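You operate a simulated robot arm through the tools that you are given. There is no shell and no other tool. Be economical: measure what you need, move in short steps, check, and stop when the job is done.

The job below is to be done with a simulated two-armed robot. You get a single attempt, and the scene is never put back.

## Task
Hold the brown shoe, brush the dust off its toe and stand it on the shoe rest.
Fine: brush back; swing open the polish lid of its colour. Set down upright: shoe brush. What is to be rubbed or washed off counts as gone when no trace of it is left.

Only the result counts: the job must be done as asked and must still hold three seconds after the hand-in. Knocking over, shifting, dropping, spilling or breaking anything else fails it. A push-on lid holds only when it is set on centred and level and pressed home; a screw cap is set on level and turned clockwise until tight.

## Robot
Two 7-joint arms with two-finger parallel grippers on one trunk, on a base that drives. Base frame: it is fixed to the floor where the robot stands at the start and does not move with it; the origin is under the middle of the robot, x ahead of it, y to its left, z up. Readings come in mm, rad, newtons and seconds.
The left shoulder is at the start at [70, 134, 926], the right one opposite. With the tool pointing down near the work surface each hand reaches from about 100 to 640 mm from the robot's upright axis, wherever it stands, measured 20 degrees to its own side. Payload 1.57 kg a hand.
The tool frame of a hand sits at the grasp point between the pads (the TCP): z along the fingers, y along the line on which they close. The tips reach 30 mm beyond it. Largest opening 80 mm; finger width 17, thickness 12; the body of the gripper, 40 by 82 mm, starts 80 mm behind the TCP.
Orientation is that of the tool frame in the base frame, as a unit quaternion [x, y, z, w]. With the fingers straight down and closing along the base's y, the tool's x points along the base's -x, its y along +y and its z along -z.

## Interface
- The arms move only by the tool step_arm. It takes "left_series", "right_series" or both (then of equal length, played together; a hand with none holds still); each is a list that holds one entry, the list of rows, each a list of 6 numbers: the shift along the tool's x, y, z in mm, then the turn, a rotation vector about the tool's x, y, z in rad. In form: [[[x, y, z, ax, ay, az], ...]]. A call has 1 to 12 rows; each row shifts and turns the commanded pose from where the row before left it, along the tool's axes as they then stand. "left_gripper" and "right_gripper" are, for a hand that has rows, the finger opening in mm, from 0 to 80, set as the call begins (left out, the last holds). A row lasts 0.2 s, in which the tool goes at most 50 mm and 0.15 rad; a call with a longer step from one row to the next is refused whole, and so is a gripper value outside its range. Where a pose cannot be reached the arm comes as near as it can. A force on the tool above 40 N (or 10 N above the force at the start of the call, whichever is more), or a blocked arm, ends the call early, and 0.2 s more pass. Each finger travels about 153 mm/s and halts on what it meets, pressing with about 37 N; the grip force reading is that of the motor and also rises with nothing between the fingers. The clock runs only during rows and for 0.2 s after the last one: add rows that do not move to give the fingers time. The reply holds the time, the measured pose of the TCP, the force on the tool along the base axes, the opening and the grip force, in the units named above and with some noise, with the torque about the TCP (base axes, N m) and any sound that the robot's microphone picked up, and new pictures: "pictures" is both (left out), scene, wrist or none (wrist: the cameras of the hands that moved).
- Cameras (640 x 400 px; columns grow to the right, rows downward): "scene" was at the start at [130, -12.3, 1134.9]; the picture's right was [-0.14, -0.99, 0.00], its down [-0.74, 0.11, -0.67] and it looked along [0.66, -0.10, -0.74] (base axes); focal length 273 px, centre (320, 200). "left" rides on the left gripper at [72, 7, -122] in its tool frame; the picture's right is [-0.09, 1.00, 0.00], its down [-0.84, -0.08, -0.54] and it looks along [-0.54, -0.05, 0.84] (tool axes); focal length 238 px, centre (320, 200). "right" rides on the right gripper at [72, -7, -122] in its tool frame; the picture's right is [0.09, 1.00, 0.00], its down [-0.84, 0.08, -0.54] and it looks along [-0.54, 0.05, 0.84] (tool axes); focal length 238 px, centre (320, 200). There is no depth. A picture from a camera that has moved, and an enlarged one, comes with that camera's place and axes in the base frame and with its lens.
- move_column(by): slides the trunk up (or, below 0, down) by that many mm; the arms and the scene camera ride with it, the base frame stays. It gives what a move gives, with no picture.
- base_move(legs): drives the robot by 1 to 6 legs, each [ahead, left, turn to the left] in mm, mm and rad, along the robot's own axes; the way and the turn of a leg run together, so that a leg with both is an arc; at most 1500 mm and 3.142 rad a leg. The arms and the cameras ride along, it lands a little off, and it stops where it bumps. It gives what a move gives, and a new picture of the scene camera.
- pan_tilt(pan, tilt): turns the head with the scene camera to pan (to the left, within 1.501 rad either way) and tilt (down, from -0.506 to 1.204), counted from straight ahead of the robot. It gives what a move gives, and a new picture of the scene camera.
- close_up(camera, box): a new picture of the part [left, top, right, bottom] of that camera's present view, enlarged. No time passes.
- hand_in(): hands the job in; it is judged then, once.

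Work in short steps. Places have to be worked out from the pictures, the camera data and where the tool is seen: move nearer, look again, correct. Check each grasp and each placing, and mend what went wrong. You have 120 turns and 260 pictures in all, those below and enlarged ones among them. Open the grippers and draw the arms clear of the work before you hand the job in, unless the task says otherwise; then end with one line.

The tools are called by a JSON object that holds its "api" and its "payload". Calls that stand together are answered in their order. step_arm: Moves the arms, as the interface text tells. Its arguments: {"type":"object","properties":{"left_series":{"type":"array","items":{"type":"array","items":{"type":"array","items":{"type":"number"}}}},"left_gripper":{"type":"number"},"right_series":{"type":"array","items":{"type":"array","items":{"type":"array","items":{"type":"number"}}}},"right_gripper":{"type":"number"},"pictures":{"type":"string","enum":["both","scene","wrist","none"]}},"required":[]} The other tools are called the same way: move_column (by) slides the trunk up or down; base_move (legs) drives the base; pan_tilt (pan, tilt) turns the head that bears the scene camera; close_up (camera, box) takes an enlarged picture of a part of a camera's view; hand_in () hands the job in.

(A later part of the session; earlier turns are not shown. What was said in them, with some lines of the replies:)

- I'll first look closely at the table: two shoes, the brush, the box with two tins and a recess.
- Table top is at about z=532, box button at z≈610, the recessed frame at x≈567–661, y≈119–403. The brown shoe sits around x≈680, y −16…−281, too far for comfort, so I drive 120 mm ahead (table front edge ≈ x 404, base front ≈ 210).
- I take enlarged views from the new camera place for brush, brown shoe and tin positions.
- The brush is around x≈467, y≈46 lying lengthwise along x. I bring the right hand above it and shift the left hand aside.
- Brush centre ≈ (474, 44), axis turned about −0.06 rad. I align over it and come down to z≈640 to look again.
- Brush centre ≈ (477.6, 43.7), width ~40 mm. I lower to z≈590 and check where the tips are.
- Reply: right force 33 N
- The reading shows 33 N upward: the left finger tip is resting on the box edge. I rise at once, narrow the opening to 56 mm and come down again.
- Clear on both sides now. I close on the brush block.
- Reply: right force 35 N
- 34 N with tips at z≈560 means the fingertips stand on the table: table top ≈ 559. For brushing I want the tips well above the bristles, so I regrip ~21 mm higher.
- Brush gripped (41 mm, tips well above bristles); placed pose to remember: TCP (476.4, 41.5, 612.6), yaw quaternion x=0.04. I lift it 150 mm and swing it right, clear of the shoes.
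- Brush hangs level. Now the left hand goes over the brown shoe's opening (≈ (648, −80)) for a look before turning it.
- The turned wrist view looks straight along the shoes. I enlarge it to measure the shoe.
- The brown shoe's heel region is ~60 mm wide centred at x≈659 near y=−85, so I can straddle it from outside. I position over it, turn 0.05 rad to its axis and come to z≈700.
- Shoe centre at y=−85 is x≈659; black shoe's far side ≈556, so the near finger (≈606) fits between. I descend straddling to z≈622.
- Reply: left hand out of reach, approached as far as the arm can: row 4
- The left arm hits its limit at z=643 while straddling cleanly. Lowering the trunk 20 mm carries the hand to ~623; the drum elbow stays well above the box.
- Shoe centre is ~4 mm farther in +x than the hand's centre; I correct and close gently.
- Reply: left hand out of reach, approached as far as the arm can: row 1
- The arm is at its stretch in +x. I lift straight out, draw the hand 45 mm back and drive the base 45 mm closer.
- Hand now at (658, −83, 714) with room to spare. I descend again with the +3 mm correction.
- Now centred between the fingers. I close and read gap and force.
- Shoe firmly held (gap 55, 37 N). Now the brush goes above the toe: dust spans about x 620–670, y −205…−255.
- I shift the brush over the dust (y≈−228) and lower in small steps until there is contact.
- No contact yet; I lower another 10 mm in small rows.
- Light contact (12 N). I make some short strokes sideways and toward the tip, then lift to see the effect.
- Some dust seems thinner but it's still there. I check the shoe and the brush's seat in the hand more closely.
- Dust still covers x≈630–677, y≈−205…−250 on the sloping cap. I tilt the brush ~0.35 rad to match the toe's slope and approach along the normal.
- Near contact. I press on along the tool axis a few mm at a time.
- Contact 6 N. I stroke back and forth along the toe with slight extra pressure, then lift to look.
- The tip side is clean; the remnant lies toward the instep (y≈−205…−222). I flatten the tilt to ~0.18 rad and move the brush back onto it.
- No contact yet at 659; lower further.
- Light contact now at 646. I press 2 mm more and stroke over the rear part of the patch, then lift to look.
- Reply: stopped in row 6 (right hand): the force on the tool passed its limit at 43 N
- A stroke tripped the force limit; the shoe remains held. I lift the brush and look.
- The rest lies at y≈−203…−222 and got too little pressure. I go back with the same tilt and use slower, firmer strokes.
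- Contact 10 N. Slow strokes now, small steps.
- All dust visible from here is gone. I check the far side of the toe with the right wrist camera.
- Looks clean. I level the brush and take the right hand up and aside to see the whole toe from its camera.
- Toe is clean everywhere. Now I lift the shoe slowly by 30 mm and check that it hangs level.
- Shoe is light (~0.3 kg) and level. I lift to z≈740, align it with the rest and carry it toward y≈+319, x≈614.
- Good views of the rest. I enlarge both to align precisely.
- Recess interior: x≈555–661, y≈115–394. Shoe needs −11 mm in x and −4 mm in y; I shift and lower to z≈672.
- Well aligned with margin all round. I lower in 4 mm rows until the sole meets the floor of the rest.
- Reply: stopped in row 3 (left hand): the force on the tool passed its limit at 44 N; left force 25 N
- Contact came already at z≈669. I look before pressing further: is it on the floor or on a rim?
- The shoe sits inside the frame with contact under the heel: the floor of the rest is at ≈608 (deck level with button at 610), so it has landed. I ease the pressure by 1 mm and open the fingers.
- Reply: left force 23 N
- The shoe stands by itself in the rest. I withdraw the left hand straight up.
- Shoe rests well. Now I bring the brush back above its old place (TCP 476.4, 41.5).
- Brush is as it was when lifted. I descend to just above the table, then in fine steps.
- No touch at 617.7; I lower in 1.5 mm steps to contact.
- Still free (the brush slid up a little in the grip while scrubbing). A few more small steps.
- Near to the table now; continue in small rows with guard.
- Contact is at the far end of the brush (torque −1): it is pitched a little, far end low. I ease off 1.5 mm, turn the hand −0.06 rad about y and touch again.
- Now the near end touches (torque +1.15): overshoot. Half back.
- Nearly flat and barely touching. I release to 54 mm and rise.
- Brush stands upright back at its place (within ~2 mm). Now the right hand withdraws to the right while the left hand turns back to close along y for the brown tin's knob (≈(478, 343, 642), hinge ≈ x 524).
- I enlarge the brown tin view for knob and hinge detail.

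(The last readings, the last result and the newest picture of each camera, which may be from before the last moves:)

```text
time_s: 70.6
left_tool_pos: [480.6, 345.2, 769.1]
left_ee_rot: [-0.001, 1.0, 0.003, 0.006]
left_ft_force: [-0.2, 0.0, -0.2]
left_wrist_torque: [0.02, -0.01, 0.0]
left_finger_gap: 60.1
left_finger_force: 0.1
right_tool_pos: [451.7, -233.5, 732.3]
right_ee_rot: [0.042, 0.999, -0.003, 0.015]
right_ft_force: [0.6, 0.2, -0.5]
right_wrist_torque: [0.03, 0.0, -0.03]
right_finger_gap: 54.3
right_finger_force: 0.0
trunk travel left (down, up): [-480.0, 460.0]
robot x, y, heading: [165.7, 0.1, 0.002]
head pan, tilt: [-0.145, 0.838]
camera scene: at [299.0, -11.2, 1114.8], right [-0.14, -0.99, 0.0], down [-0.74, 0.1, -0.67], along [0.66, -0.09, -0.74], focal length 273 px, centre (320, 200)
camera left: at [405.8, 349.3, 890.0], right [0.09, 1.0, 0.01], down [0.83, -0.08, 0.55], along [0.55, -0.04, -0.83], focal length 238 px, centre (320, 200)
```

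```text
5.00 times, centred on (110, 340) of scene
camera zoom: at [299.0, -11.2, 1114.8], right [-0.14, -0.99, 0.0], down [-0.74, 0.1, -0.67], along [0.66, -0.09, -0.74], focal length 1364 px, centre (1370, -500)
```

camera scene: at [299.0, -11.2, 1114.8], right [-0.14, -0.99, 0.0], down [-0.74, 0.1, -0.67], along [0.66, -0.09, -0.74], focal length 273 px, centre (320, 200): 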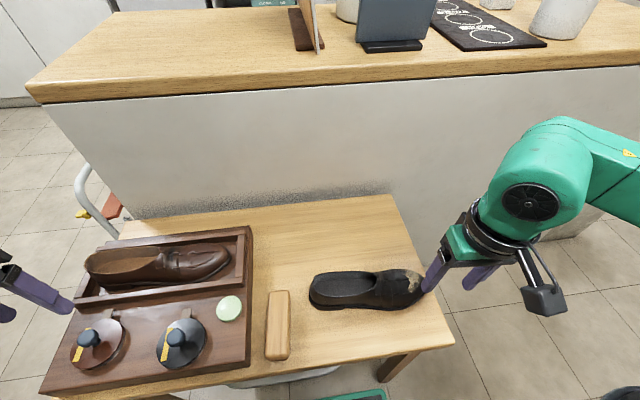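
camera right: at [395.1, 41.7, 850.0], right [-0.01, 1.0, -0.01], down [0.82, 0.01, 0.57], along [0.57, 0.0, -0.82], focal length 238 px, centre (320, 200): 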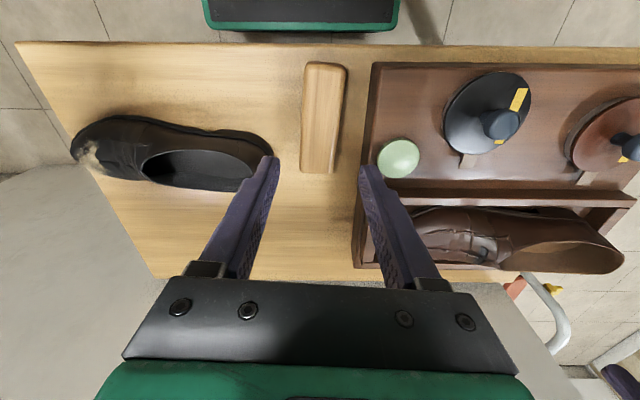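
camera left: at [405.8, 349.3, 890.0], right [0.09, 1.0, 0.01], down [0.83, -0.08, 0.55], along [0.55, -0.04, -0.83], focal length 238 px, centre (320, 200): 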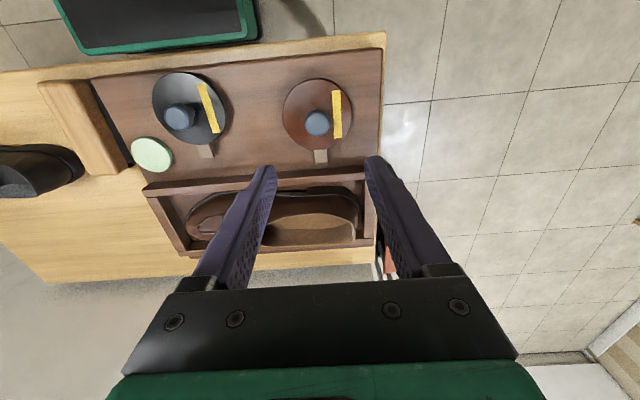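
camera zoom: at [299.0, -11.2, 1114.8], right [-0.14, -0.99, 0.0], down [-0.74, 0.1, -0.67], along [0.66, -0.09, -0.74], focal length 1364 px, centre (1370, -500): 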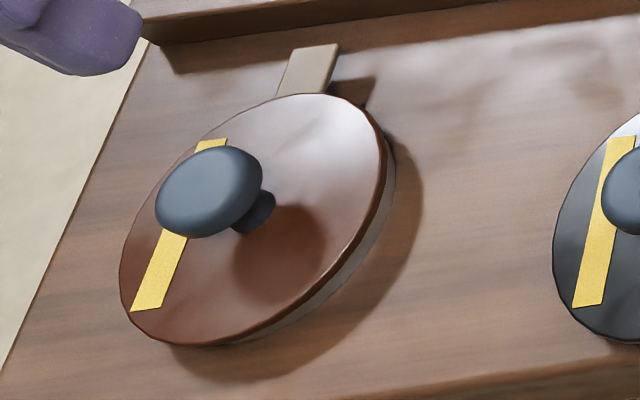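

Knob centre ≈ (476.7, 342.6, 637), 25 mm wide; lid 75 mm across at z≈622. I lower so that only the finger tips straddle the knob.

{"api": "step_arm", "payload": {"left_series": [[[3, -3, 25, 0, 0, 0], [1, 0, 25, 0, 0, 0], [0, 0, 25, 0, 0, 0], [0, 0, 20, 0, 0, 0], [0, 0, 10, 0, 0, 0], [0, 0, 0, 0, 0, 0]]], "left_gripper": 46}}

{"api": "close_up", "payload": {"camera": "left", "box": [220, 40, 420, 220]}}

{"api": "close_up", "payload": {"camera": "scene", "box": [40, 280, 160, 380]}}

```text
time_s: 72.0
left_tool_pos: [477.8, 343.6, 666.2]
left_ee_rot: [-0.002, 1.0, 0.004, 0.005]
left_ft_force: [-0.3, 0.8, 0.4]
left_wrist_torque: [0.0, 0.03, 0.0]
left_finger_gap: 45.9
left_finger_force: 0.0
right_tool_pos: [450.9, -233.1, 732.0]
right_ee_rot: [0.041, 0.999, -0.002, 0.015]
right_ft_force: [1.0, -1.0, -0.7]
right_wrist_torque: [-0.01, 0.01, 0.0]
right_finger_gap: 54.1
right_finger_force: 0.1
trunk travel left (down, up): [-480.0, 460.0]
robot x, y, heading: [170.4, -4.7, -0.002]
head pan, tilt: [-0.145, 0.838]
camera scene: at [297.9, -11.6, 1114.9], right [-0.14, -0.99, 0.0], down [-0.74, 0.11, -0.67], along [0.66, -0.09, -0.74], focal length 273 px, centre (320, 200)
camera left: at [404.2, 348.6, 786.5], right [0.09, 1.0, 0.01], down [0.83, -0.08, 0.55], along [0.55, -0.04, -0.83], focal length 238 px, centre (320, 200)
```

scene: 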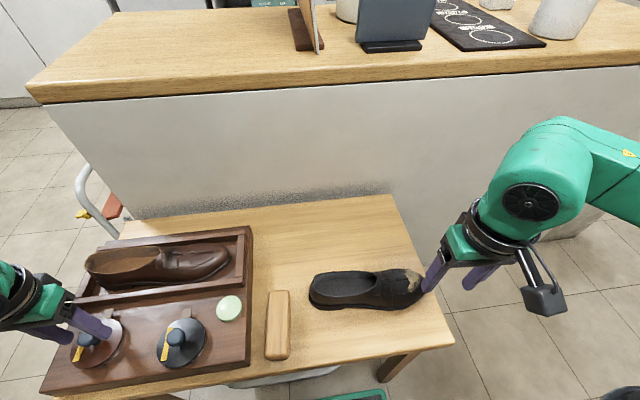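
left: 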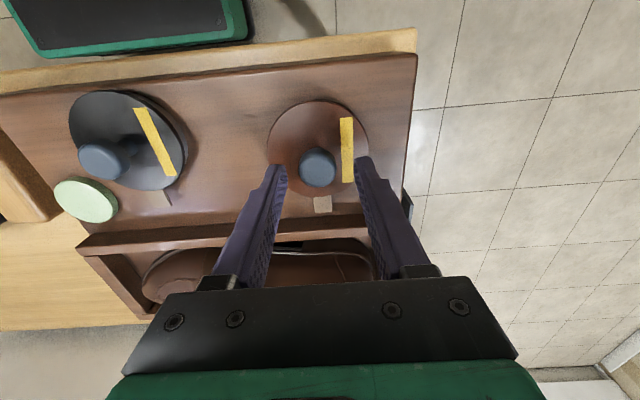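

```text
2.22 times, centred on (320, 130) of left
camera zoom: at [404.2, 348.6, 786.5], right [0.09, 1.0, 0.01], down [0.83, -0.08, 0.55], along [0.55, -0.04, -0.83], focal length 530 px, centre (320, 356)
```

zoom: 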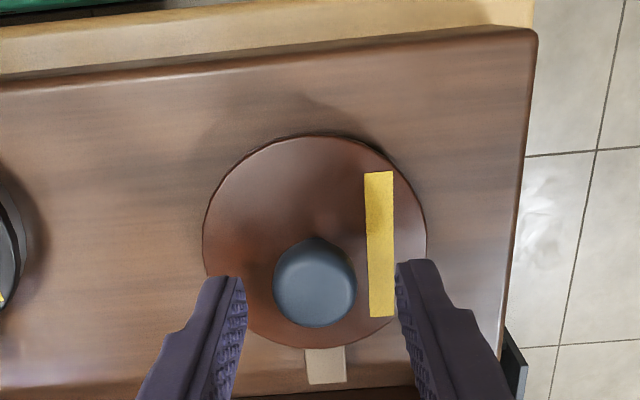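

```text
4.00 times, centred on (100, 330) of scene
camera zoom: at [297.9, -11.6, 1114.9], right [-0.14, -0.99, 0.0], down [-0.74, 0.11, -0.67], along [0.66, -0.09, -0.74], focal length 1091 px, centre (1200, -320)
```

zoom: 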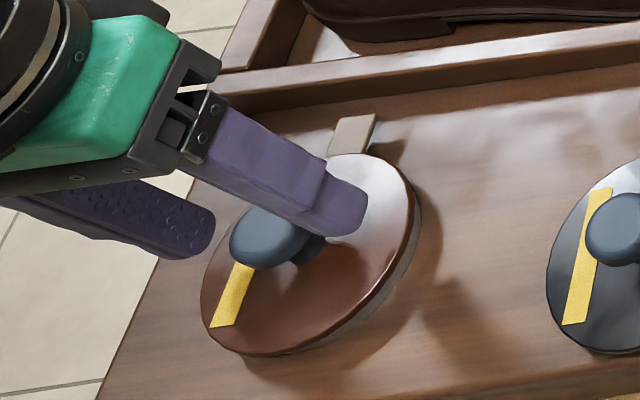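

Knob is between the tips (2 mm off in y). I correct, lower 9 mm and close on it.

{"api": "step_arm", "payload": {"left_series": [[[-1, -2, 4, 0, 0, 0], [0, 0, 4, 0, 0, 0], [0, 0, 0, 0, 0, 0]]], "pictures": "none"}}

{"api": "step_arm", "payload": {"left_series": [[[0, 0, 0, 0, 0, 0], [0, 0, 0, 0, 0, 0], [0, 0, 0, 0, 0, 0]]], "left_gripper": 10, "pictures": "wrist"}}

{"api": "close_up", "payload": {"camera": "scene", "box": [40, 280, 160, 380]}}

```text
time_s: 72.8
left_tool_pos: [480.9, 341.0, 657.6]
left_ee_rot: [-0.002, 1.0, 0.003, 0.007]
left_ft_force: [0.6, 0.0, -0.5]
left_wrist_torque: [-0.01, 0.0, 0.0]
left_finger_gap: 46.0
left_finger_force: 0.0
right_tool_pos: [451.5, -233.4, 731.3]
right_ee_rot: [0.041, 0.999, -0.003, 0.015]
right_ft_force: [-0.3, -0.7, 0.6]
right_wrist_torque: [0.0, 0.04, 0.01]
right_finger_gap: 54.0
right_finger_force: 0.0
trunk travel left (down, up): [-480.0, 460.0]
robot x, y, heading: [167.8, 0.3, 0.003]
head pan, tilt: [-0.145, 0.838]
```

```text
time_s: 73.6
left_tool_pos: [480.8, 341.8, 657.8]
left_ee_rot: [-0.002, 1.0, 0.003, 0.006]
left_ft_force: [-1.3, -0.2, -0.3]
left_wrist_torque: [0.01, 0.1, -0.02]
left_finger_gap: 24.7
left_finger_force: 37.0
right_tool_pos: [451.3, -232.6, 732.4]
right_ee_rot: [0.042, 0.999, -0.002, 0.015]
right_ft_force: [0.3, -0.5, -0.5]
right_wrist_torque: [0.02, -0.01, 0.02]
right_finger_gap: 54.2
right_finger_force: 0.1
trunk travel left (down, up): [-480.0, 460.0]
robot x, y, heading: [166.9, -0.9, -0.002]
head pan, tilt: [-0.145, 0.838]
camera left: at [405.5, 346.0, 778.6], right [0.09, 1.0, 0.01], down [0.83, -0.08, 0.55], along [0.55, -0.04, -0.83], focal length 238 px, centre (320, 200)
```

left: 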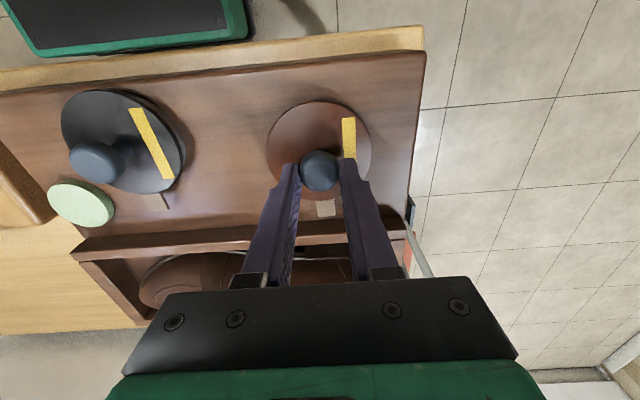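

```text
4.00 times, centred on (100, 330) of scene
camera zoom: at [297.8, -11.6, 1114.9], right [-0.14, -0.99, 0.0], down [-0.74, 0.1, -0.67], along [0.66, -0.09, -0.74], focal length 1091 px, centre (1200, -320)
```

zoom: 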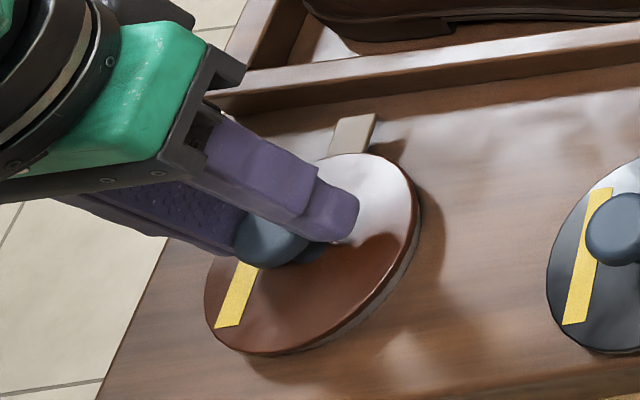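

Knob held (24.7 mm). I swing it along the arc about the hinge (≈ x 517, z 617), first 15°, watching forces.

{"api": "step_arm", "payload": {"left_series": [[[-2.5, 0, -5, 0, 0, 0], [-4, 0, -4.2, 0, 0, 0], [0, 0, 0, 0, 0, 0]]], "pictures": "none"}}

{"api": "close_up", "payload": {"camera": "scene", "box": [40, 280, 160, 380]}}

```text
time_s: 74.4
left_tool_pos: [488.1, 341.0, 668.9]
left_ee_rot: [-0.003, 1.0, 0.005, 0.009]
left_ft_force: [-6.5, 2.9, -14.5]
left_wrist_torque: [-0.52, -0.07, 0.13]
left_finger_gap: 22.1
left_finger_force: 34.2
right_tool_pos: [449.6, -232.1, 733.2]
right_ee_rot: [0.042, 0.999, -0.001, 0.016]
right_ft_force: [0.8, 0.4, -0.3]
right_wrist_torque: [0.01, -0.05, -0.01]
right_finger_gap: 54.1
right_finger_force: 0.0
trunk travel left (down, up): [-480.0, 460.0]
robot x, y, heading: [167.1, 0.0, 0.004]
head pan, tilt: [-0.145, 0.838]
```

```text
4.00 times, centred on (100, 330) of scene
camera zoom: at [296.7, -10.3, 1115.4], right [-0.14, -0.99, 0.0], down [-0.74, 0.1, -0.67], along [0.66, -0.1, -0.74], focal length 1091 px, centre (1200, -320)
```

zoom: 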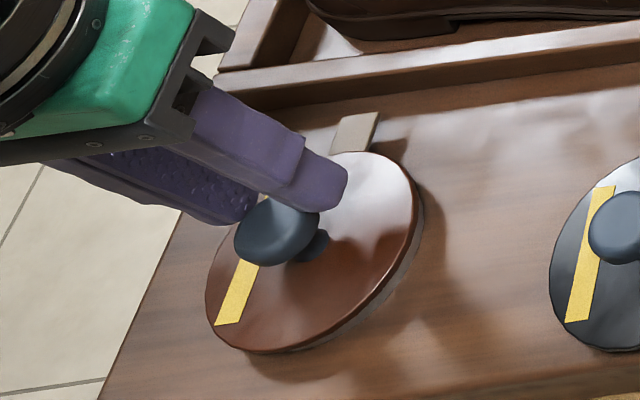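

The fingers slid up the knob without lifting the lid (−14 N). I open, go lower until nearly on the lid, and regrip deeper.

{"api": "step_arm", "payload": {"left_series": [[[0, 0, 0, 0, 0, 0], [0, 0, 0, 0, 0, 0], [8, 0.5, 4, 0, 0, 0], [0, 0, 5, 0, 0, 0], [0, 0, 5, 0, 0, 0], [0, 0, 0, 0, 0, 0]]], "left_gripper": 40, "pictures": "none"}}

{"api": "close_up", "payload": {"camera": "scene", "box": [40, 280, 160, 380]}}

{"api": "close_up", "payload": {"camera": "left", "box": [220, 60, 420, 240]}}

```text
time_s: 75.8
left_tool_pos: [480.7, 339.6, 651.9]
left_ee_rot: [-0.002, 1.0, 0.004, 0.006]
left_ft_force: [0.3, -1.1, -0.3]
left_wrist_torque: [-0.04, -0.01, 0.01]
left_finger_gap: 39.9
left_finger_force: 0.1
right_tool_pos: [451.2, -232.8, 732.1]
right_ee_rot: [0.042, 0.999, -0.003, 0.015]
right_ft_force: [-0.3, -0.7, -0.5]
right_wrist_torque: [-0.03, 0.01, 0.01]
right_finger_gap: 54.1
right_finger_force: 0.0
trunk travel left (down, up): [-480.0, 460.0]
robot x, y, heading: [166.5, -1.5, 0.003]
head pan, tilt: [-0.145, 0.838]
```

```text
4.00 times, centred on (100, 330) of scene
camera zoom: at [297.9, -11.6, 1114.9], right [-0.14, -0.99, 0.0], down [-0.74, 0.11, -0.67], along [0.66, -0.09, -0.74], focal length 1091 px, centre (1200, -320)
```

zoom: 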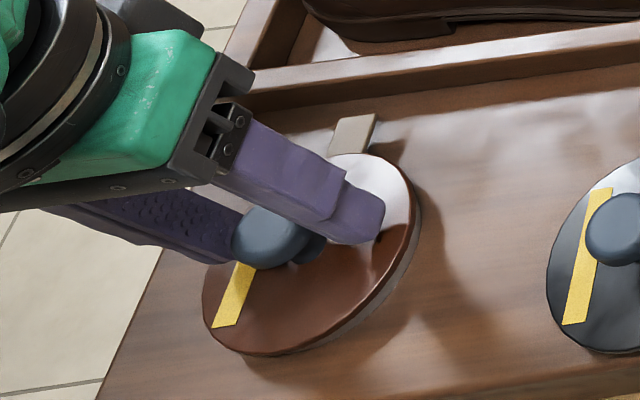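

```text
2.22 times, centred on (320, 150) of left
camera zoom: at [404.6, 345.6, 773.8], right [0.09, 1.0, 0.01], down [0.83, -0.08, 0.55], along [0.55, -0.04, -0.83], focal length 530 px, centre (320, 311)
```

zoom: 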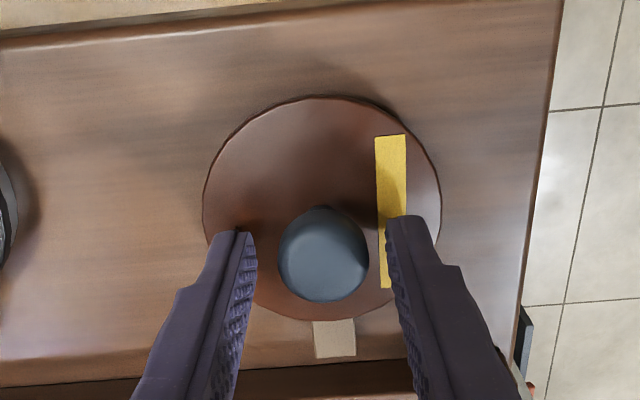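

Still above the lid. I go 4 mm lower and close.

{"api": "step_arm", "payload": {"left_series": [[[2, 0, 2, 0, 0, 0], [0, 0, 2, 0, 0, 0], [0, 0, 0, 0, 0, 0]]], "pictures": "none"}}

{"api": "step_arm", "payload": {"left_series": [[[0, 0, 0, 0, 0, 0], [0, 0, 0, 0, 0, 0], [0, 0, 0, 0, 0, 0]]], "left_gripper": 5, "pictures": "none"}}

{"api": "close_up", "payload": {"camera": "scene", "box": [40, 280, 160, 380]}}

```text
time_s: 76.6
left_tool_pos: [478.3, 340.8, 648.5]
left_ee_rot: [-0.002, 1.0, 0.003, 0.006]
left_ft_force: [0.2, -0.2, -0.2]
left_wrist_torque: [-0.01, 0.0, 0.04]
left_finger_gap: 40.1
left_finger_force: 0.1
right_tool_pos: [450.6, -233.5, 731.5]
right_ee_rot: [0.042, 0.999, -0.001, 0.014]
right_ft_force: [-0.1, 0.1, 1.6]
right_wrist_torque: [0.01, -0.03, 0.0]
right_finger_gap: 54.0
right_finger_force: 0.1
trunk travel left (down, up): [-480.0, 460.0]
robot x, y, heading: [165.9, 1.3, 0.006]
head pan, tilt: [-0.145, 0.838]
```

```text
time_s: 77.4
left_tool_pos: [477.2, 340.6, 649.4]
left_ee_rot: [-0.003, 1.0, 0.003, 0.007]
left_ft_force: [-0.9, -1.2, -1.1]
left_wrist_torque: [0.0, 0.09, -0.03]
left_finger_gap: 24.8
left_finger_force: 36.2
right_tool_pos: [451.2, -233.0, 731.9]
right_ee_rot: [0.042, 0.999, -0.003, 0.015]
right_ft_force: [0.1, 0.3, -1.0]
right_wrist_torque: [0.01, 0.01, -0.02]
right_finger_gap: 54.1
right_finger_force: 0.0
trunk travel left (down, up): [-480.0, 460.0]
robot x, y, heading: [169.4, -0.4, 0.002]
head pan, tilt: [-0.145, 0.838]
```

```text
4.00 times, centred on (100, 330) of scene
camera zoom: at [297.9, -11.6, 1114.9], right [-0.14, -0.99, 0.0], down [-0.74, 0.1, -0.67], along [0.66, -0.09, -0.74], focal length 1091 px, centre (1200, -320)
```

zoom: 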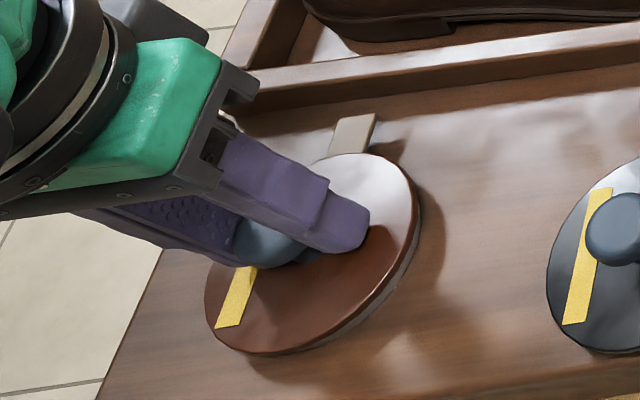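

Deep grip now. A small pure lift of 4 mm shows which way the lid gives.

{"api": "step_arm", "payload": {"left_series": [[[0, 0, -2, 0, 0, 0], [-0.5, 0, -2, 0, 0, 0], [0, 0, 0, 0, 0, 0]]], "pictures": "none"}}

{"api": "close_up", "payload": {"camera": "scene", "box": [40, 280, 160, 380]}}

```text
time_s: 78.2
left_tool_pos: [477.6, 341.2, 649.3]
left_ee_rot: [-0.003, 1.0, 0.002, 0.003]
left_ft_force: [-0.6, -2.5, -27.7]
left_wrist_torque: [-0.03, 0.07, -0.14]
left_finger_gap: 24.9
left_finger_force: 37.2
right_tool_pos: [453.4, -231.0, 732.3]
right_ee_rot: [0.041, 0.999, -0.003, 0.014]
right_ft_force: [0.0, -0.3, 0.8]
right_wrist_torque: [0.01, 0.0, -0.02]
right_finger_gap: 54.0
right_finger_force: 0.0
trunk travel left (down, up): [-480.0, 460.0]
robot x, y, heading: [165.3, -1.3, 0.0]
head pan, tilt: [-0.145, 0.838]
```

```text
4.00 times, centred on (100, 330) of scene
camera zoom: at [300.6, -9.2, 1114.3], right [-0.14, -0.99, 0.0], down [-0.74, 0.1, -0.67], along [0.66, -0.1, -0.75], focal length 1091 px, centre (1200, -320)
```

zoom: 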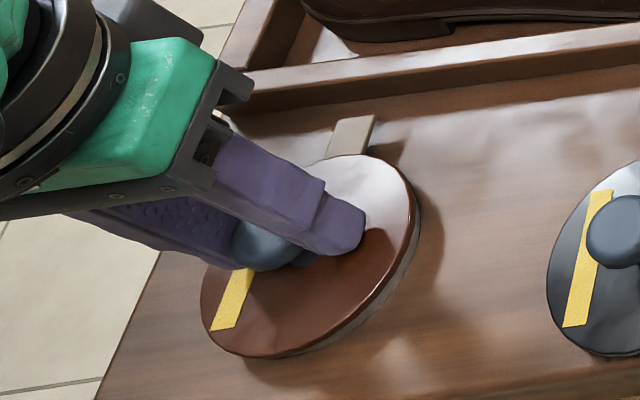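

27 N upward and no give: it doesn't flip upward, so it likely swings sideways about the pivot tab at (525, 343). I unload and test a small sideways push.

{"api": "step_arm", "payload": {"left_series": [[[0, 0, 2, 0, 0, 0], [0.5, 0, 2, 0, 0, 0], [0, -2, 0, 0, 0, 0], [0, -3, 0, 0, 0, 0], [0, 0, 0, 0, 0, 0]]], "pictures": "none"}}

{"api": "close_up", "payload": {"camera": "scene", "box": [40, 280, 160, 380]}}

```text
time_s: 79.4
left_tool_pos: [478.4, 336.7, 649.9]
left_ee_rot: [-0.002, 1.0, 0.005, 0.009]
left_ft_force: [-0.6, 7.3, 7.9]
left_wrist_torque: [0.2, -0.14, 0.33]
left_finger_gap: 24.8
left_finger_force: 36.7
right_tool_pos: [450.6, -233.7, 732.4]
right_ee_rot: [0.042, 0.999, -0.003, 0.015]
right_ft_force: [-0.9, -0.3, 1.1]
right_wrist_torque: [0.0, -0.02, 0.0]
right_finger_gap: 54.0
right_finger_force: 0.0
trunk travel left (down, up): [-480.0, 460.0]
robot x, y, heading: [164.7, -0.0, 0.002]
head pan, tilt: [-0.145, 0.838]
```

```text
4.00 times, centred on (100, 330) of scene
camera zoom: at [297.2, -11.2, 1115.2], right [-0.14, -0.99, 0.0], down [-0.74, 0.1, -0.67], along [0.66, -0.09, -0.74], focal length 1091 px, centre (1200, -320)
```

zoom: 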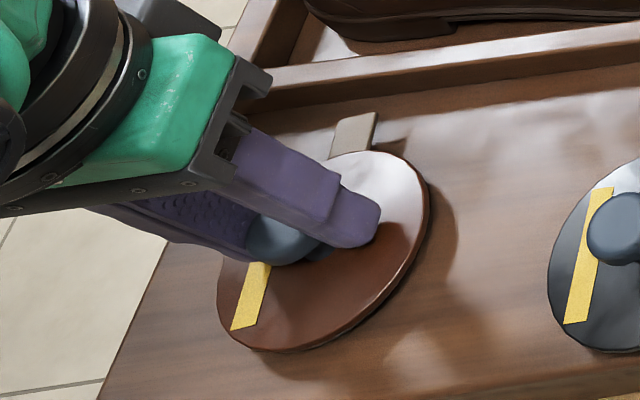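

It does swing sideways: the lid moved with the hand at only 7 N. I follow the arc around the pivot, turning the hand with it, and watch force.

{"api": "step_arm", "payload": {"left_series": [[[0, 0, 0, 0, 0, -0.1], [-0.3, -4.8, 0, 0, 0, -0.1], [-0.3, -4.8, 0, 0, 0, -0.1], [-0.3, -4.8, 0, 0, 0, -0.1], [0, 0, 0, 0, 0, 0]]], "pictures": "wrist"}}

{"api": "close_up", "payload": {"camera": "scene", "box": [40, 280, 160, 380]}}

```text
time_s: 80.6
left_tool_pos: [482.7, 322.1, 650.0]
left_ee_rot: [-0.201, 0.98, 0.003, 0.009]
left_ft_force: [10.6, -1.2, 11.8]
left_wrist_torque: [-0.01, -0.27, -0.26]
left_finger_gap: 24.5
left_finger_force: 36.0
right_tool_pos: [451.1, -234.6, 731.7]
right_ee_rot: [0.042, 0.999, 0.0, 0.015]
right_ft_force: [-0.4, 0.4, 0.3]
right_wrist_torque: [-0.04, 0.01, 0.01]
right_finger_gap: 53.8
right_finger_force: 0.1
trunk travel left (down, up): [-480.0, 460.0]
robot x, y, heading: [169.2, 0.2, 0.006]
head pan, tilt: [-0.145, 0.838]
camera left: at [411.2, 297.1, 770.3], right [-0.31, 0.95, 0.0], down [0.79, 0.25, 0.56], along [0.53, 0.18, -0.83], focal length 238 px, centre (320, 200)
```

left: 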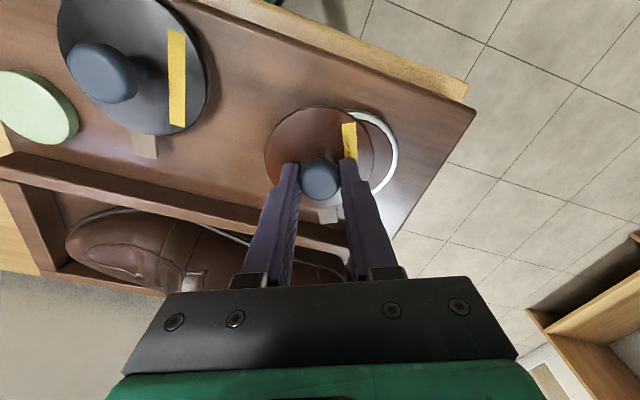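

```text
4.00 times, centred on (100, 330) of scene
camera zoom: at [298.5, -12.9, 1114.9], right [-0.14, -0.99, 0.0], down [-0.74, 0.11, -0.67], along [0.66, -0.09, -0.74], focal length 1091 px, centre (1200, -320)
```

zoom: 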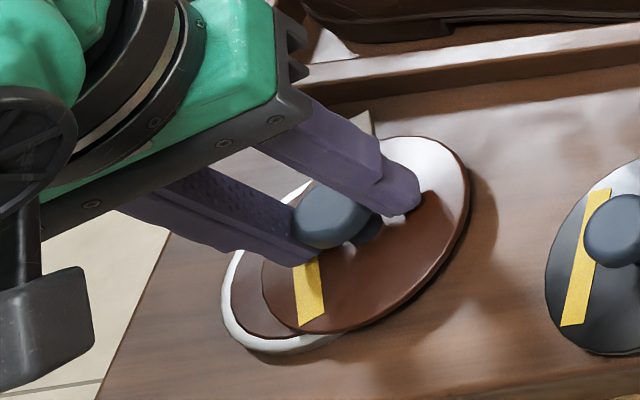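

The lid swings aside and the tin shows beneath. I continue along the arc, pulling slightly nearer the pivot to lower the side force.

{"api": "step_arm", "payload": {"left_series": [[[-1.2, -4.6, -0.5, 0, 0, -0.1], [-0.6, -4.6, -0.5, 0, 0, -0.1], [-0.6, -4.6, 0, 0, 0, -0.1], [-0.6, -4.6, 0, 0, 0, -0.1], [0, 0, 0, 0, 0, 0]]], "pictures": "wrist"}}

{"api": "close_up", "payload": {"camera": "scene", "box": [40, 280, 160, 380]}}

```text
time_s: 81.8
left_tool_pos: [492.9, 306.4, 650.1]
left_ee_rot: [-0.392, 0.92, 0.002, 0.006]
left_ft_force: [-1.3, -6.8, 4.7]
left_wrist_torque: [-0.32, 0.26, -0.18]
left_finger_gap: 24.7
left_finger_force: 36.2
right_tool_pos: [450.5, -233.5, 730.0]
right_ee_rot: [0.042, 0.999, -0.002, 0.015]
right_ft_force: [-1.0, 0.1, 0.1]
right_wrist_torque: [0.0, -0.01, -0.01]
right_finger_gap: 53.9
right_finger_force: 0.0
trunk travel left (down, up): [-480.0, 460.0]
robot x, y, heading: [169.5, -0.9, 0.002]
head pan, tilt: [-0.145, 0.838]
camera left: at [435.4, 258.5, 770.5], right [-0.65, 0.76, 0.0], down [0.63, 0.55, 0.55], along [0.42, 0.36, -0.83], focal length 238 px, centre (320, 200)
```

left: 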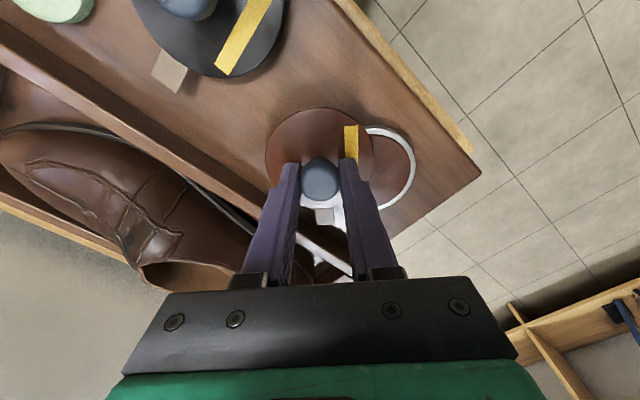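

```text
4.00 times, centred on (100, 330) of scene
camera zoom: at [297.1, -13.0, 1114.9], right [-0.14, -0.99, 0.0], down [-0.74, 0.11, -0.67], along [0.66, -0.09, -0.74], focal length 1091 px, centre (1200, -320)
```

zoom: 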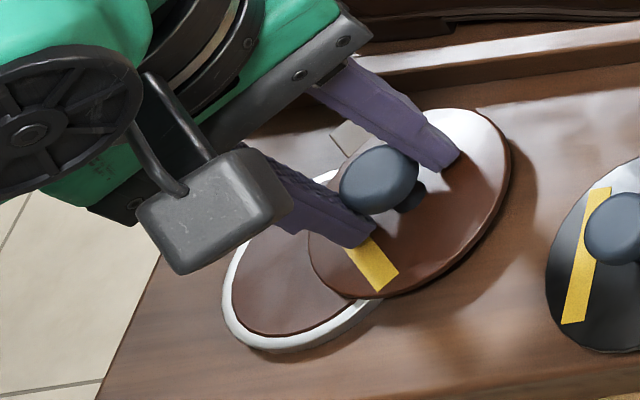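

Open by ~45° with low forces. I go on in two smaller portions, watching for the frame or a stop.

{"api": "step_arm", "payload": {"left_series": [[[-0.3, -4.7, 0, 0, 0, -0.1], [-0.3, -4.7, 0, 0, 0, -0.1], [0, 0, 0, 0, 0, 0]]], "pictures": "none"}}

{"api": "close_up", "payload": {"camera": "scene", "box": [60, 270, 180, 370]}}

```text
time_s: 82.6
left_tool_pos: [501.2, 301.8, 649.4]
left_ee_rot: [-0.482, 0.876, 0.001, 0.007]
left_ft_force: [-9.7, -6.9, -0.8]
left_wrist_torque: [0.06, 0.12, 0.21]
left_finger_gap: 24.7
left_finger_force: 36.6
right_tool_pos: [450.1, -233.8, 731.9]
right_ee_rot: [0.042, 0.999, -0.001, 0.016]
right_ft_force: [0.1, -0.5, 0.2]
right_wrist_torque: [-0.01, -0.01, 0.02]
right_finger_gap: 54.0
right_finger_force: 0.0
trunk travel left (down, up): [-480.0, 460.0]
robot x, y, heading: [169.1, 2.6, -0.0]
head pan, tilt: [-0.145, 0.838]
```

```text
4.00 times, centred on (120, 320) of scene
camera zoom: at [296.5, -12.7, 1115.0], right [-0.14, -0.99, 0.0], down [-0.74, 0.11, -0.67], along [0.66, -0.09, -0.74], focal length 1091 px, centre (1120, -280)
```

zoom: 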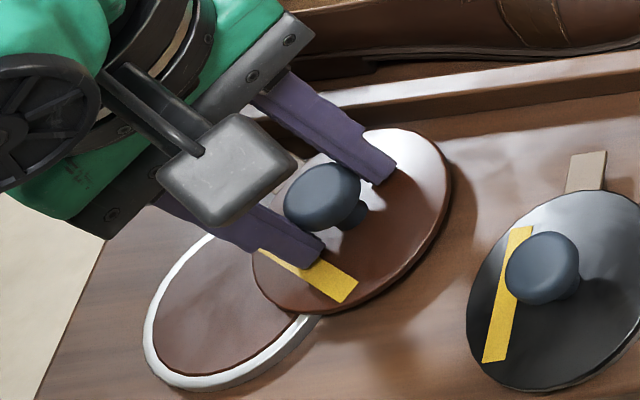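

About 57° open. One more careful step to see whether it goes further or meets the frame.

{"api": "step_arm", "payload": {"left_series": [[[0.8, -2.4, 0, 0, 0, -0.05], [0, -2.4, 0, 0, 0, -0.05], [0, -2.4, 0, 0, 0, -0.05], [0, 0, 0, 0, 0, 0]]], "pictures": "none"}}

{"api": "close_up", "payload": {"camera": "scene", "box": [60, 270, 180, 370]}}

```text
time_s: 83.6
left_tool_pos: [507.5, 298.9, 650.1]
left_ee_rot: [-0.546, 0.838, -0.001, 0.006]
left_ft_force: [-6.4, -7.3, -6.8]
left_wrist_torque: [0.05, 0.07, 0.18]
left_finger_gap: 24.8
left_finger_force: 36.9
right_tool_pos: [451.3, -233.5, 732.3]
right_ee_rot: [0.042, 0.999, -0.001, 0.016]
right_ft_force: [-0.2, -0.5, 0.2]
right_wrist_torque: [0.02, -0.02, -0.01]
right_finger_gap: 53.8
right_finger_force: 0.0
trunk travel left (down, up): [-480.0, 460.0]
robot x, y, heading: [166.5, -1.3, -0.003]
head pan, tilt: [-0.145, 0.838]
```

```text
4.00 times, centred on (120, 320) of scene
camera zoom: at [297.4, -12.3, 1115.0], right [-0.14, -0.99, 0.0], down [-0.74, 0.11, -0.67], along [0.66, -0.09, -0.74], focal length 1091 px, centre (1120, -280)
```

zoom: 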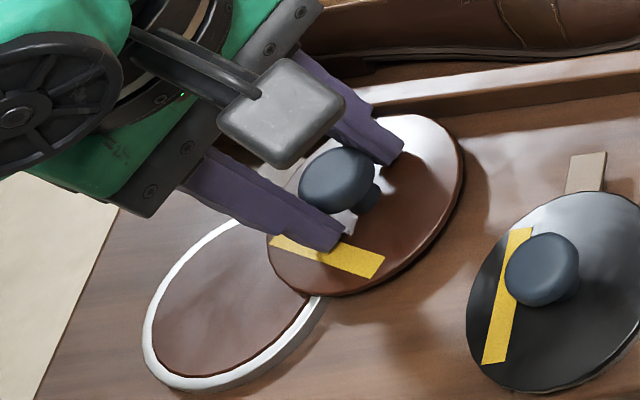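

66° and forces still small. One more portion.

{"api": "step_arm", "payload": {"left_series": [[[0.5, -2.4, 0.3, 0, 0, -0.05], [0, -2.4, 0, 0, 0, -0.05], [0, -2.4, 0, 0, 0, -0.05], [0, 0, 0, 0, 0, 0]]], "pictures": "none"}}

{"api": "close_up", "payload": {"camera": "scene", "box": [60, 270, 180, 370]}}

```text
time_s: 84.6
left_tool_pos: [514.9, 295.0, 649.1]
left_ee_rot: [-0.607, 0.794, -0.001, 0.008]
left_ft_force: [-1.7, -0.5, 2.5]
left_wrist_torque: [0.24, 0.02, 0.09]
left_finger_gap: 24.7
left_finger_force: 36.3
right_tool_pos: [450.8, -233.0, 731.2]
right_ee_rot: [0.042, 0.999, -0.002, 0.015]
right_ft_force: [0.7, -0.2, -1.0]
right_wrist_torque: [-0.01, 0.02, -0.02]
right_finger_gap: 53.9
right_finger_force: 0.2
trunk travel left (down, up): [-480.0, 460.0]
robot x, y, heading: [169.3, 0.1, 0.002]
head pan, tilt: [-0.145, 0.838]
```

```text
4.00 times, centred on (120, 320) of scene
camera zoom: at [297.5, -11.8, 1115.1], right [-0.14, -0.99, 0.0], down [-0.74, 0.11, -0.67], along [0.66, -0.09, -0.74], focal length 1091 px, centre (1120, -280)
```

zoom: 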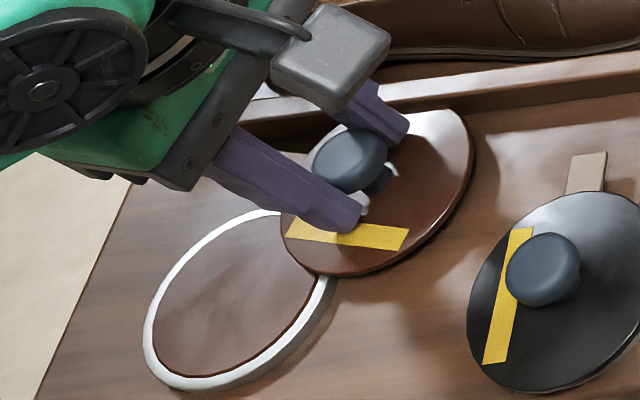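

About 75° open, forces near zero; the far finger is now close to the frame. I release slightly, rise and look.

{"api": "step_arm", "payload": {"left_series": [[[0, 0, 0, 0, 0, 0], [0, 0, 0, 0, 0, 0], [0, 0, -10, 0, 0, 0], [0, 0, -20, 0, 0, 0], [0, 0, -20, 0, 0, 0]]], "left_gripper": 32, "pictures": "wrist"}}

{"api": "close_up", "payload": {"camera": "scene", "box": [60, 270, 180, 370]}}

```text
time_s: 85.8
left_tool_pos: [511.6, 291.4, 698.4]
left_ee_rot: [-0.607, 0.795, -0.001, 0.008]
left_ft_force: [0.5, 0.7, 0.3]
left_wrist_torque: [0.01, 0.0, 0.02]
left_finger_gap: 31.7
left_finger_force: 0.0
right_tool_pos: [451.8, -234.3, 731.7]
right_ee_rot: [0.042, 0.999, -0.003, 0.014]
right_ft_force: [-0.5, 0.5, -0.3]
right_wrist_torque: [0.02, 0.01, -0.02]
right_finger_gap: 53.8
right_finger_force: 0.1
trunk travel left (down, up): [-480.0, 460.0]
robot x, y, heading: [172.2, -1.2, 0.003]
head pan, tilt: [-0.145, 0.838]
camera left: at [483.3, 223.1, 819.5], right [-0.94, 0.35, -0.01], down [0.29, 0.78, 0.55], along [0.2, 0.51, -0.83], focal length 238 px, centre (320, 200)
```

left: 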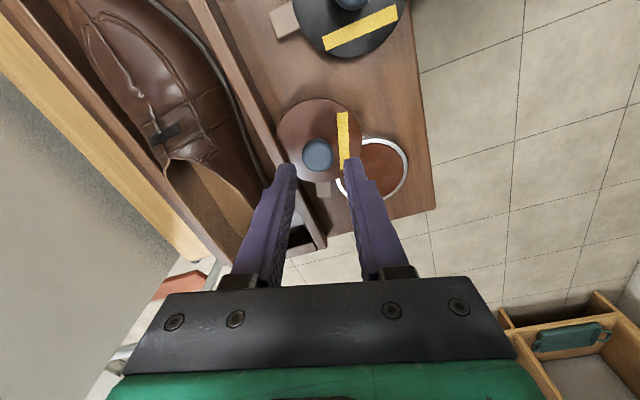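

```text
4.00 times, centred on (120, 320) of scene
camera zoom: at [297.8, -11.8, 1114.9], right [-0.14, -0.99, 0.0], down [-0.74, 0.11, -0.67], along [0.66, -0.09, -0.74], focal length 1091 px, centre (1120, -280)
```

zoom: 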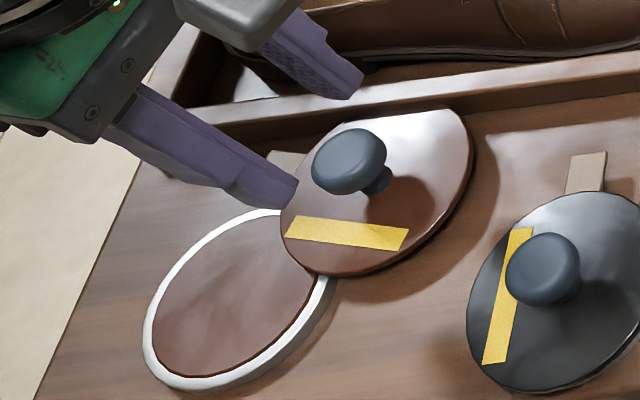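

The lid stays where it was left. To open it fully I push the knob a bit farther with closed fingers from its robot side.

{"api": "step_arm", "payload": {"left_series": [[[5.4, 26, 0, 0, 0, 0], [0, 0, 0, 0, 0, 0], [0, 0, 20, 0, 0, 0], [0, 0, 15, 0, 0, 0], [0, 0, 9, 0, 0, 0], [0, 0, 0, 0, 0, 0]]], "left_gripper": 0, "pictures": "none"}}

{"api": "close_up", "payload": {"camera": "scene", "box": [60, 270, 180, 370]}}

```text
time_s: 86.8
left_tool_pos: [507.2, 292.9, 675.2]
left_ee_rot: [-0.605, 0.796, -0.006, 0.017]
left_ft_force: [-6.0, -8.1, 23.4]
left_wrist_torque: [-0.31, 0.02, 0.11]
left_finger_gap: 0.0
left_finger_force: 21.4
left hand out of reach, approached as far as the arm can: row 1
right_tool_pos: [449.2, -234.5, 732.9]
right_ee_rot: [0.041, 0.999, 0.0, 0.015]
right_ft_force: [0.1, -0.5, 0.3]
right_wrist_torque: [0.0, 0.03, 0.02]
right_finger_gap: 53.9
right_finger_force: 0.1
trunk travel left (down, up): [-480.0, 460.0]
robot x, y, heading: [169.7, 0.1, 0.002]
head pan, tilt: [-0.145, 0.838]
stopped in row 4 (left hand): the force on the tool passed its limit at 46 N (the readings are from after the stop); the commanded pose is now the measured one
```

```text
4.00 times, centred on (120, 320) of scene
camera zoom: at [295.8, -13.9, 1115.6], right [-0.14, -0.99, 0.0], down [-0.73, 0.11, -0.67], along [0.66, -0.09, -0.74], focal length 1091 px, centre (1120, -280)
```

zoom: 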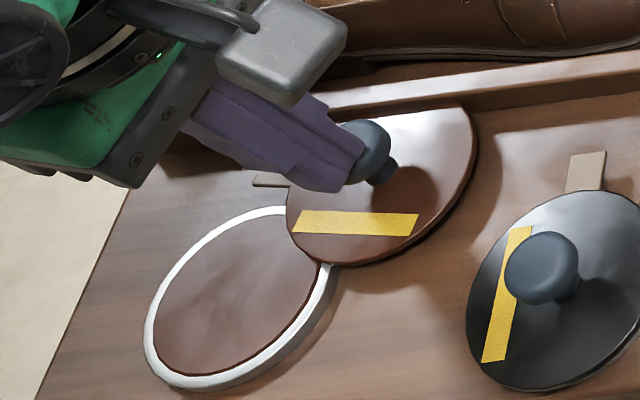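

The hand couldn't reach that far back in this posture and came down on the knob; I rise at once and turn the hand back to its easy orientation.

{"api": "step_arm", "payload": {"left_series": [[[0, 0, -20, 0, 0, 0], [0, 0, -40, 0, 0, 0], [0, 0, 0, 0, 0, 0.145], [0, 0, 0, 0, 0, 0.145], [0, 0, 0, 0, 0, 0.145], [0, 0, 0, 0, 0, 0.145], [0, 0, 0, 0, 0, 0.145], [0, 0, 0, 0, 0, 0.145], [0, 0, 0, 0, 0, 0.145], [0, 0, 0, 0, 0, 0.145], [0, 0, 0, 0, 0, 0.14]]]}}

{"api": "close_up", "payload": {"camera": "scene", "box": [40, 220, 200, 380]}}

{"api": "close_up", "payload": {"camera": "left", "box": [160, 60, 400, 220]}}

```text
time_s: 89.2
left_tool_pos: [507.5, 294.7, 730.7]
left_ee_rot: [0.001, 1.0, 0.006, 0.014]
left_ft_force: [0.4, -1.0, -0.2]
left_wrist_torque: [-0.01, -0.02, -0.04]
left_finger_gap: 0.0
left_finger_force: 21.5
right_tool_pos: [452.8, -232.8, 732.4]
right_ee_rot: [0.042, 0.999, -0.002, 0.015]
right_ft_force: [0.1, 0.4, 0.5]
right_wrist_torque: [-0.01, -0.04, 0.04]
right_finger_gap: 53.9
right_finger_force: 0.0
trunk travel left (down, up): [-480.0, 460.0]
robot x, y, heading: [172.0, -0.4, 0.003]
head pan, tilt: [-0.145, 0.838]
camera scene: at [298.0, -11.5, 1114.9], right [-0.14, -0.99, 0.0], down [-0.74, 0.1, -0.67], along [0.66, -0.09, -0.74], focal length 273 px, centre (320, 200)
camera left: at [430.1, 299.6, 851.3], right [0.09, 1.0, 0.01], down [0.82, -0.08, 0.56], along [0.56, -0.04, -0.83], focal length 238 px, centre (320, 200)
```

scene: 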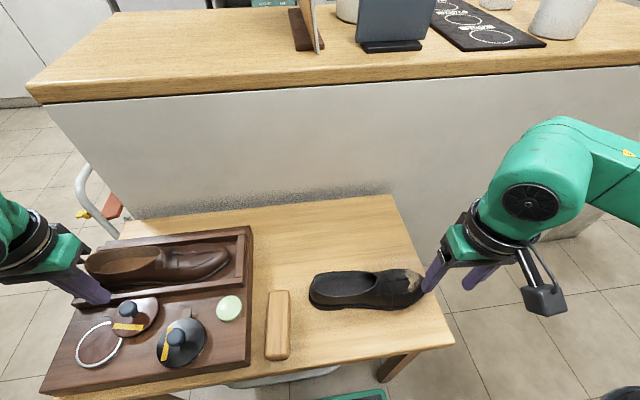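
left: 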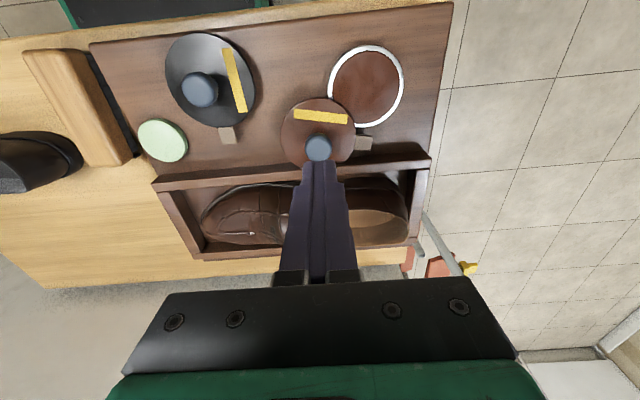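

```text
2.50 times, centred on (120, 300) of scene
camera zoom: at [298.0, -11.5, 1114.9], right [-0.14, -0.99, 0.0], down [-0.74, 0.1, -0.67], along [0.66, -0.09, -0.74], focal length 682 px, centre (820, -50)
```

zoom: 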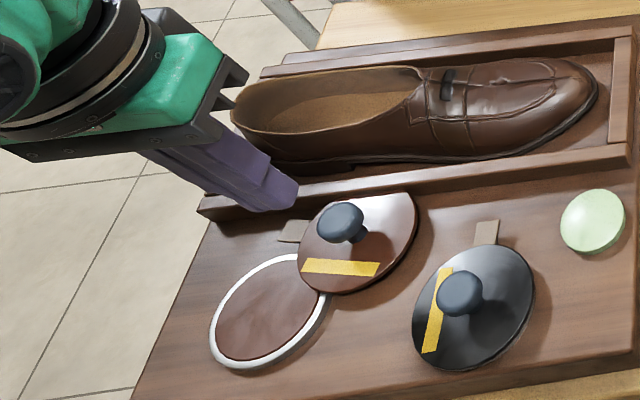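

```text
2.50 times, centred on (280, 140) of left
camera zoom: at [430.1, 299.6, 851.3], right [0.09, 1.0, 0.01], down [0.82, -0.08, 0.56], along [0.56, -0.04, -0.83], focal length 596 px, centre (420, 350)
```

zoom: 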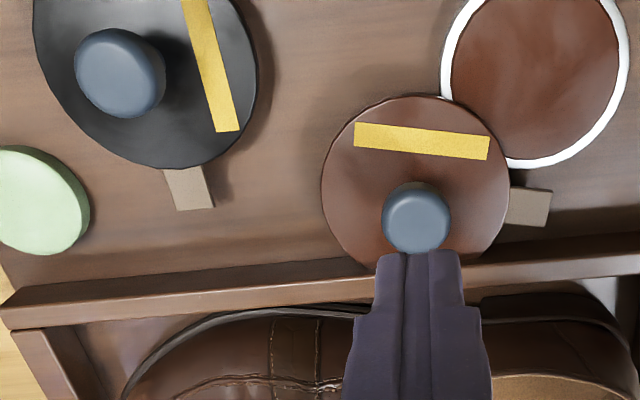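

The lid stands ~80° open and the tin is exposed. I draw both arms up clear with open grippers and take a last look.

{"api": "step_arm", "payload": {"left_series": [[[0, 0, -40, 0, 0, 0], [0, 0, -40, 0, 0, 0], [15, 40, -20, 0, 0, 0], [15, 40, 0, 0, 0, 0], [0, 0, 0, 0, 0, 0]]], "right_series": [[[0, 0, -40, 0, 0, 0], [0, 0, -40, 0, 0, 0], [15, -35, -20, 0, 0, 0], [15, -35, 0, 0, 0, 0], [0, 0, 0, 0, 0, 0]]], "left_gripper": 80, "right_gripper": 80, "pictures": "both"}}

{"api": "close_up", "payload": {"camera": "scene", "box": [30, 200, 250, 400]}}

{"api": "close_up", "payload": {"camera": "scene", "box": [220, 240, 360, 370]}}

{"api": "close_up", "payload": {"camera": "scene", "box": [160, 230, 240, 290]}}

```text
time_s: 90.4
left_tool_pos: [473.1, 373.2, 831.6]
left_ee_rot: [-0.002, 1.0, 0.006, 0.014]
left_ft_force: [0.1, -0.1, 0.4]
left_wrist_torque: [0.01, 0.0, 0.01]
left_finger_gap: 79.9
left_finger_force: 0.1
right_tool_pos: [409.7, -300.3, 830.0]
right_ee_rot: [0.042, 0.999, -0.001, 0.015]
right_ft_force: [0.4, -0.1, 0.0]
right_wrist_torque: [0.01, -0.02, 0.01]
right_finger_gap: 79.8
right_finger_force: 0.0
trunk travel left (down, up): [-480.0, 460.0]
robot x, y, heading: [166.4, 2.3, 0.001]
head pan, tilt: [-0.145, 0.838]
camera scene: at [298.5, -12.0, 1114.8], right [-0.14, -0.99, 0.0], down [-0.74, 0.11, -0.67], along [0.66, -0.09, -0.74], focal length 273 px, centre (320, 200)
camera right: at [334.8, -302.2, 949.2], right [-0.01, 1.0, 0.0], down [0.82, 0.01, 0.57], along [0.57, 0.0, -0.82], focal length 238 px, centre (320, 200)
camera left: at [397.1, 379.7, 951.7], right [0.09, 1.0, 0.01], down [0.82, -0.08, 0.56], along [0.56, -0.04, -0.83], focal length 238 px, centre (320, 200)
```

scene: 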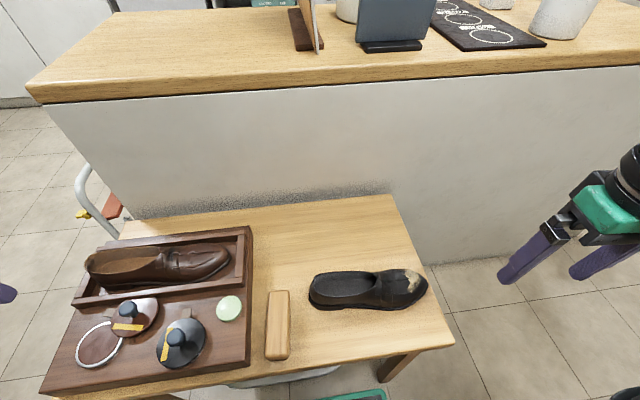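
right: 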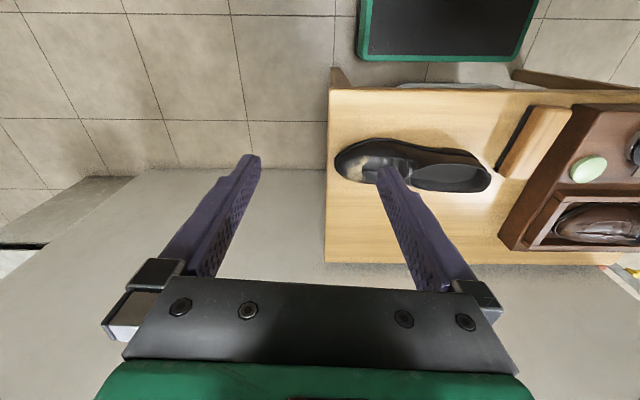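
left: 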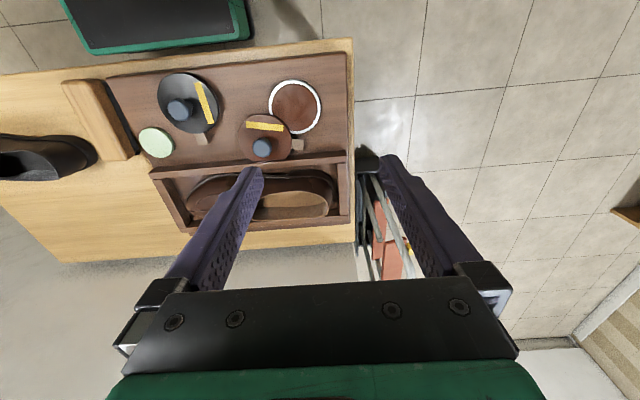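

```text
2.00 times, centred on (140, 300) of scene
camera zoom: at [298.5, -12.0, 1114.8], right [-0.14, -0.99, 0.0], down [-0.74, 0.11, -0.67], along [0.66, -0.09, -0.74], focal length 546 px, centre (680, 0)
```

zoom: 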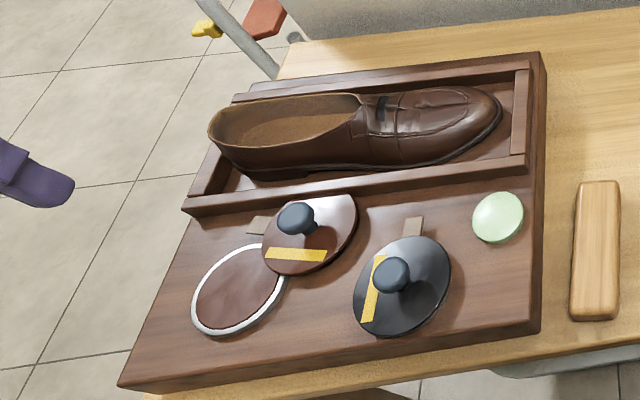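

```text
3.08 times, centred on (290, 305) of scene
camera zoom: at [298.5, -12.0, 1114.8], right [-0.14, -0.99, 0.0], down [-0.74, 0.11, -0.67], along [0.66, -0.09, -0.74], focal length 839 px, centre (412, -123)
```

zoom: 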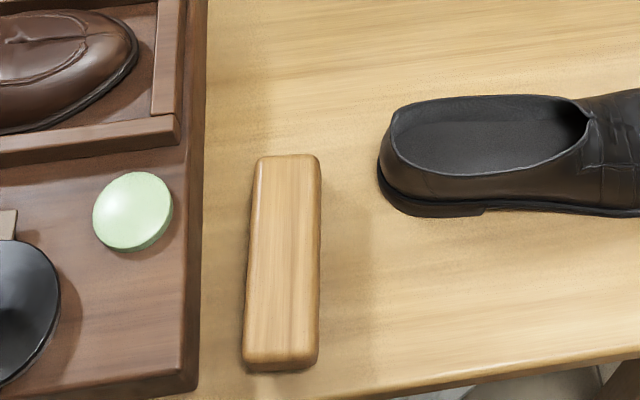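

```text
6.67 times, centred on (200, 260) of scene
camera zoom: at [298.5, -12.0, 1114.8], right [-0.14, -0.99, 0.0], down [-0.74, 0.11, -0.67], along [0.66, -0.09, -0.74], focal length 1819 px, centre (1120, -200)
```

zoom: 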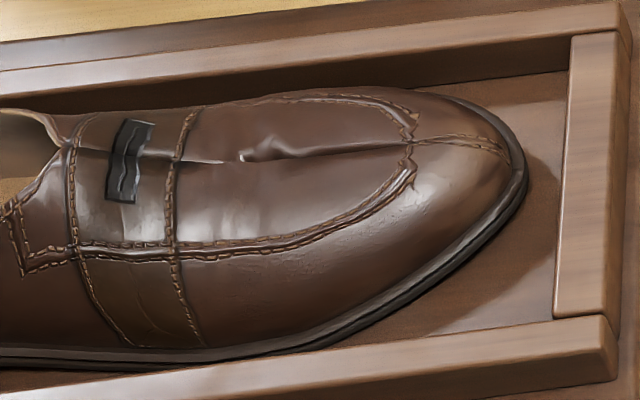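

The toe is clean, the shoe stands in the rest, the brush is upright in its old place, the brown lid is swung open, and both hands are clear, so I hand in.

{"api": "hand_in", "payload": {}}

```text
The job is handed in.
```

I handed the job in: the brown shoe's toe is brushed clean and the shoe stands on the rest. The brush is upright within about 2 mm of its old spot, and the brown polish lid is swung about 80° open. I don't have the verdict; this is from my last pictures.
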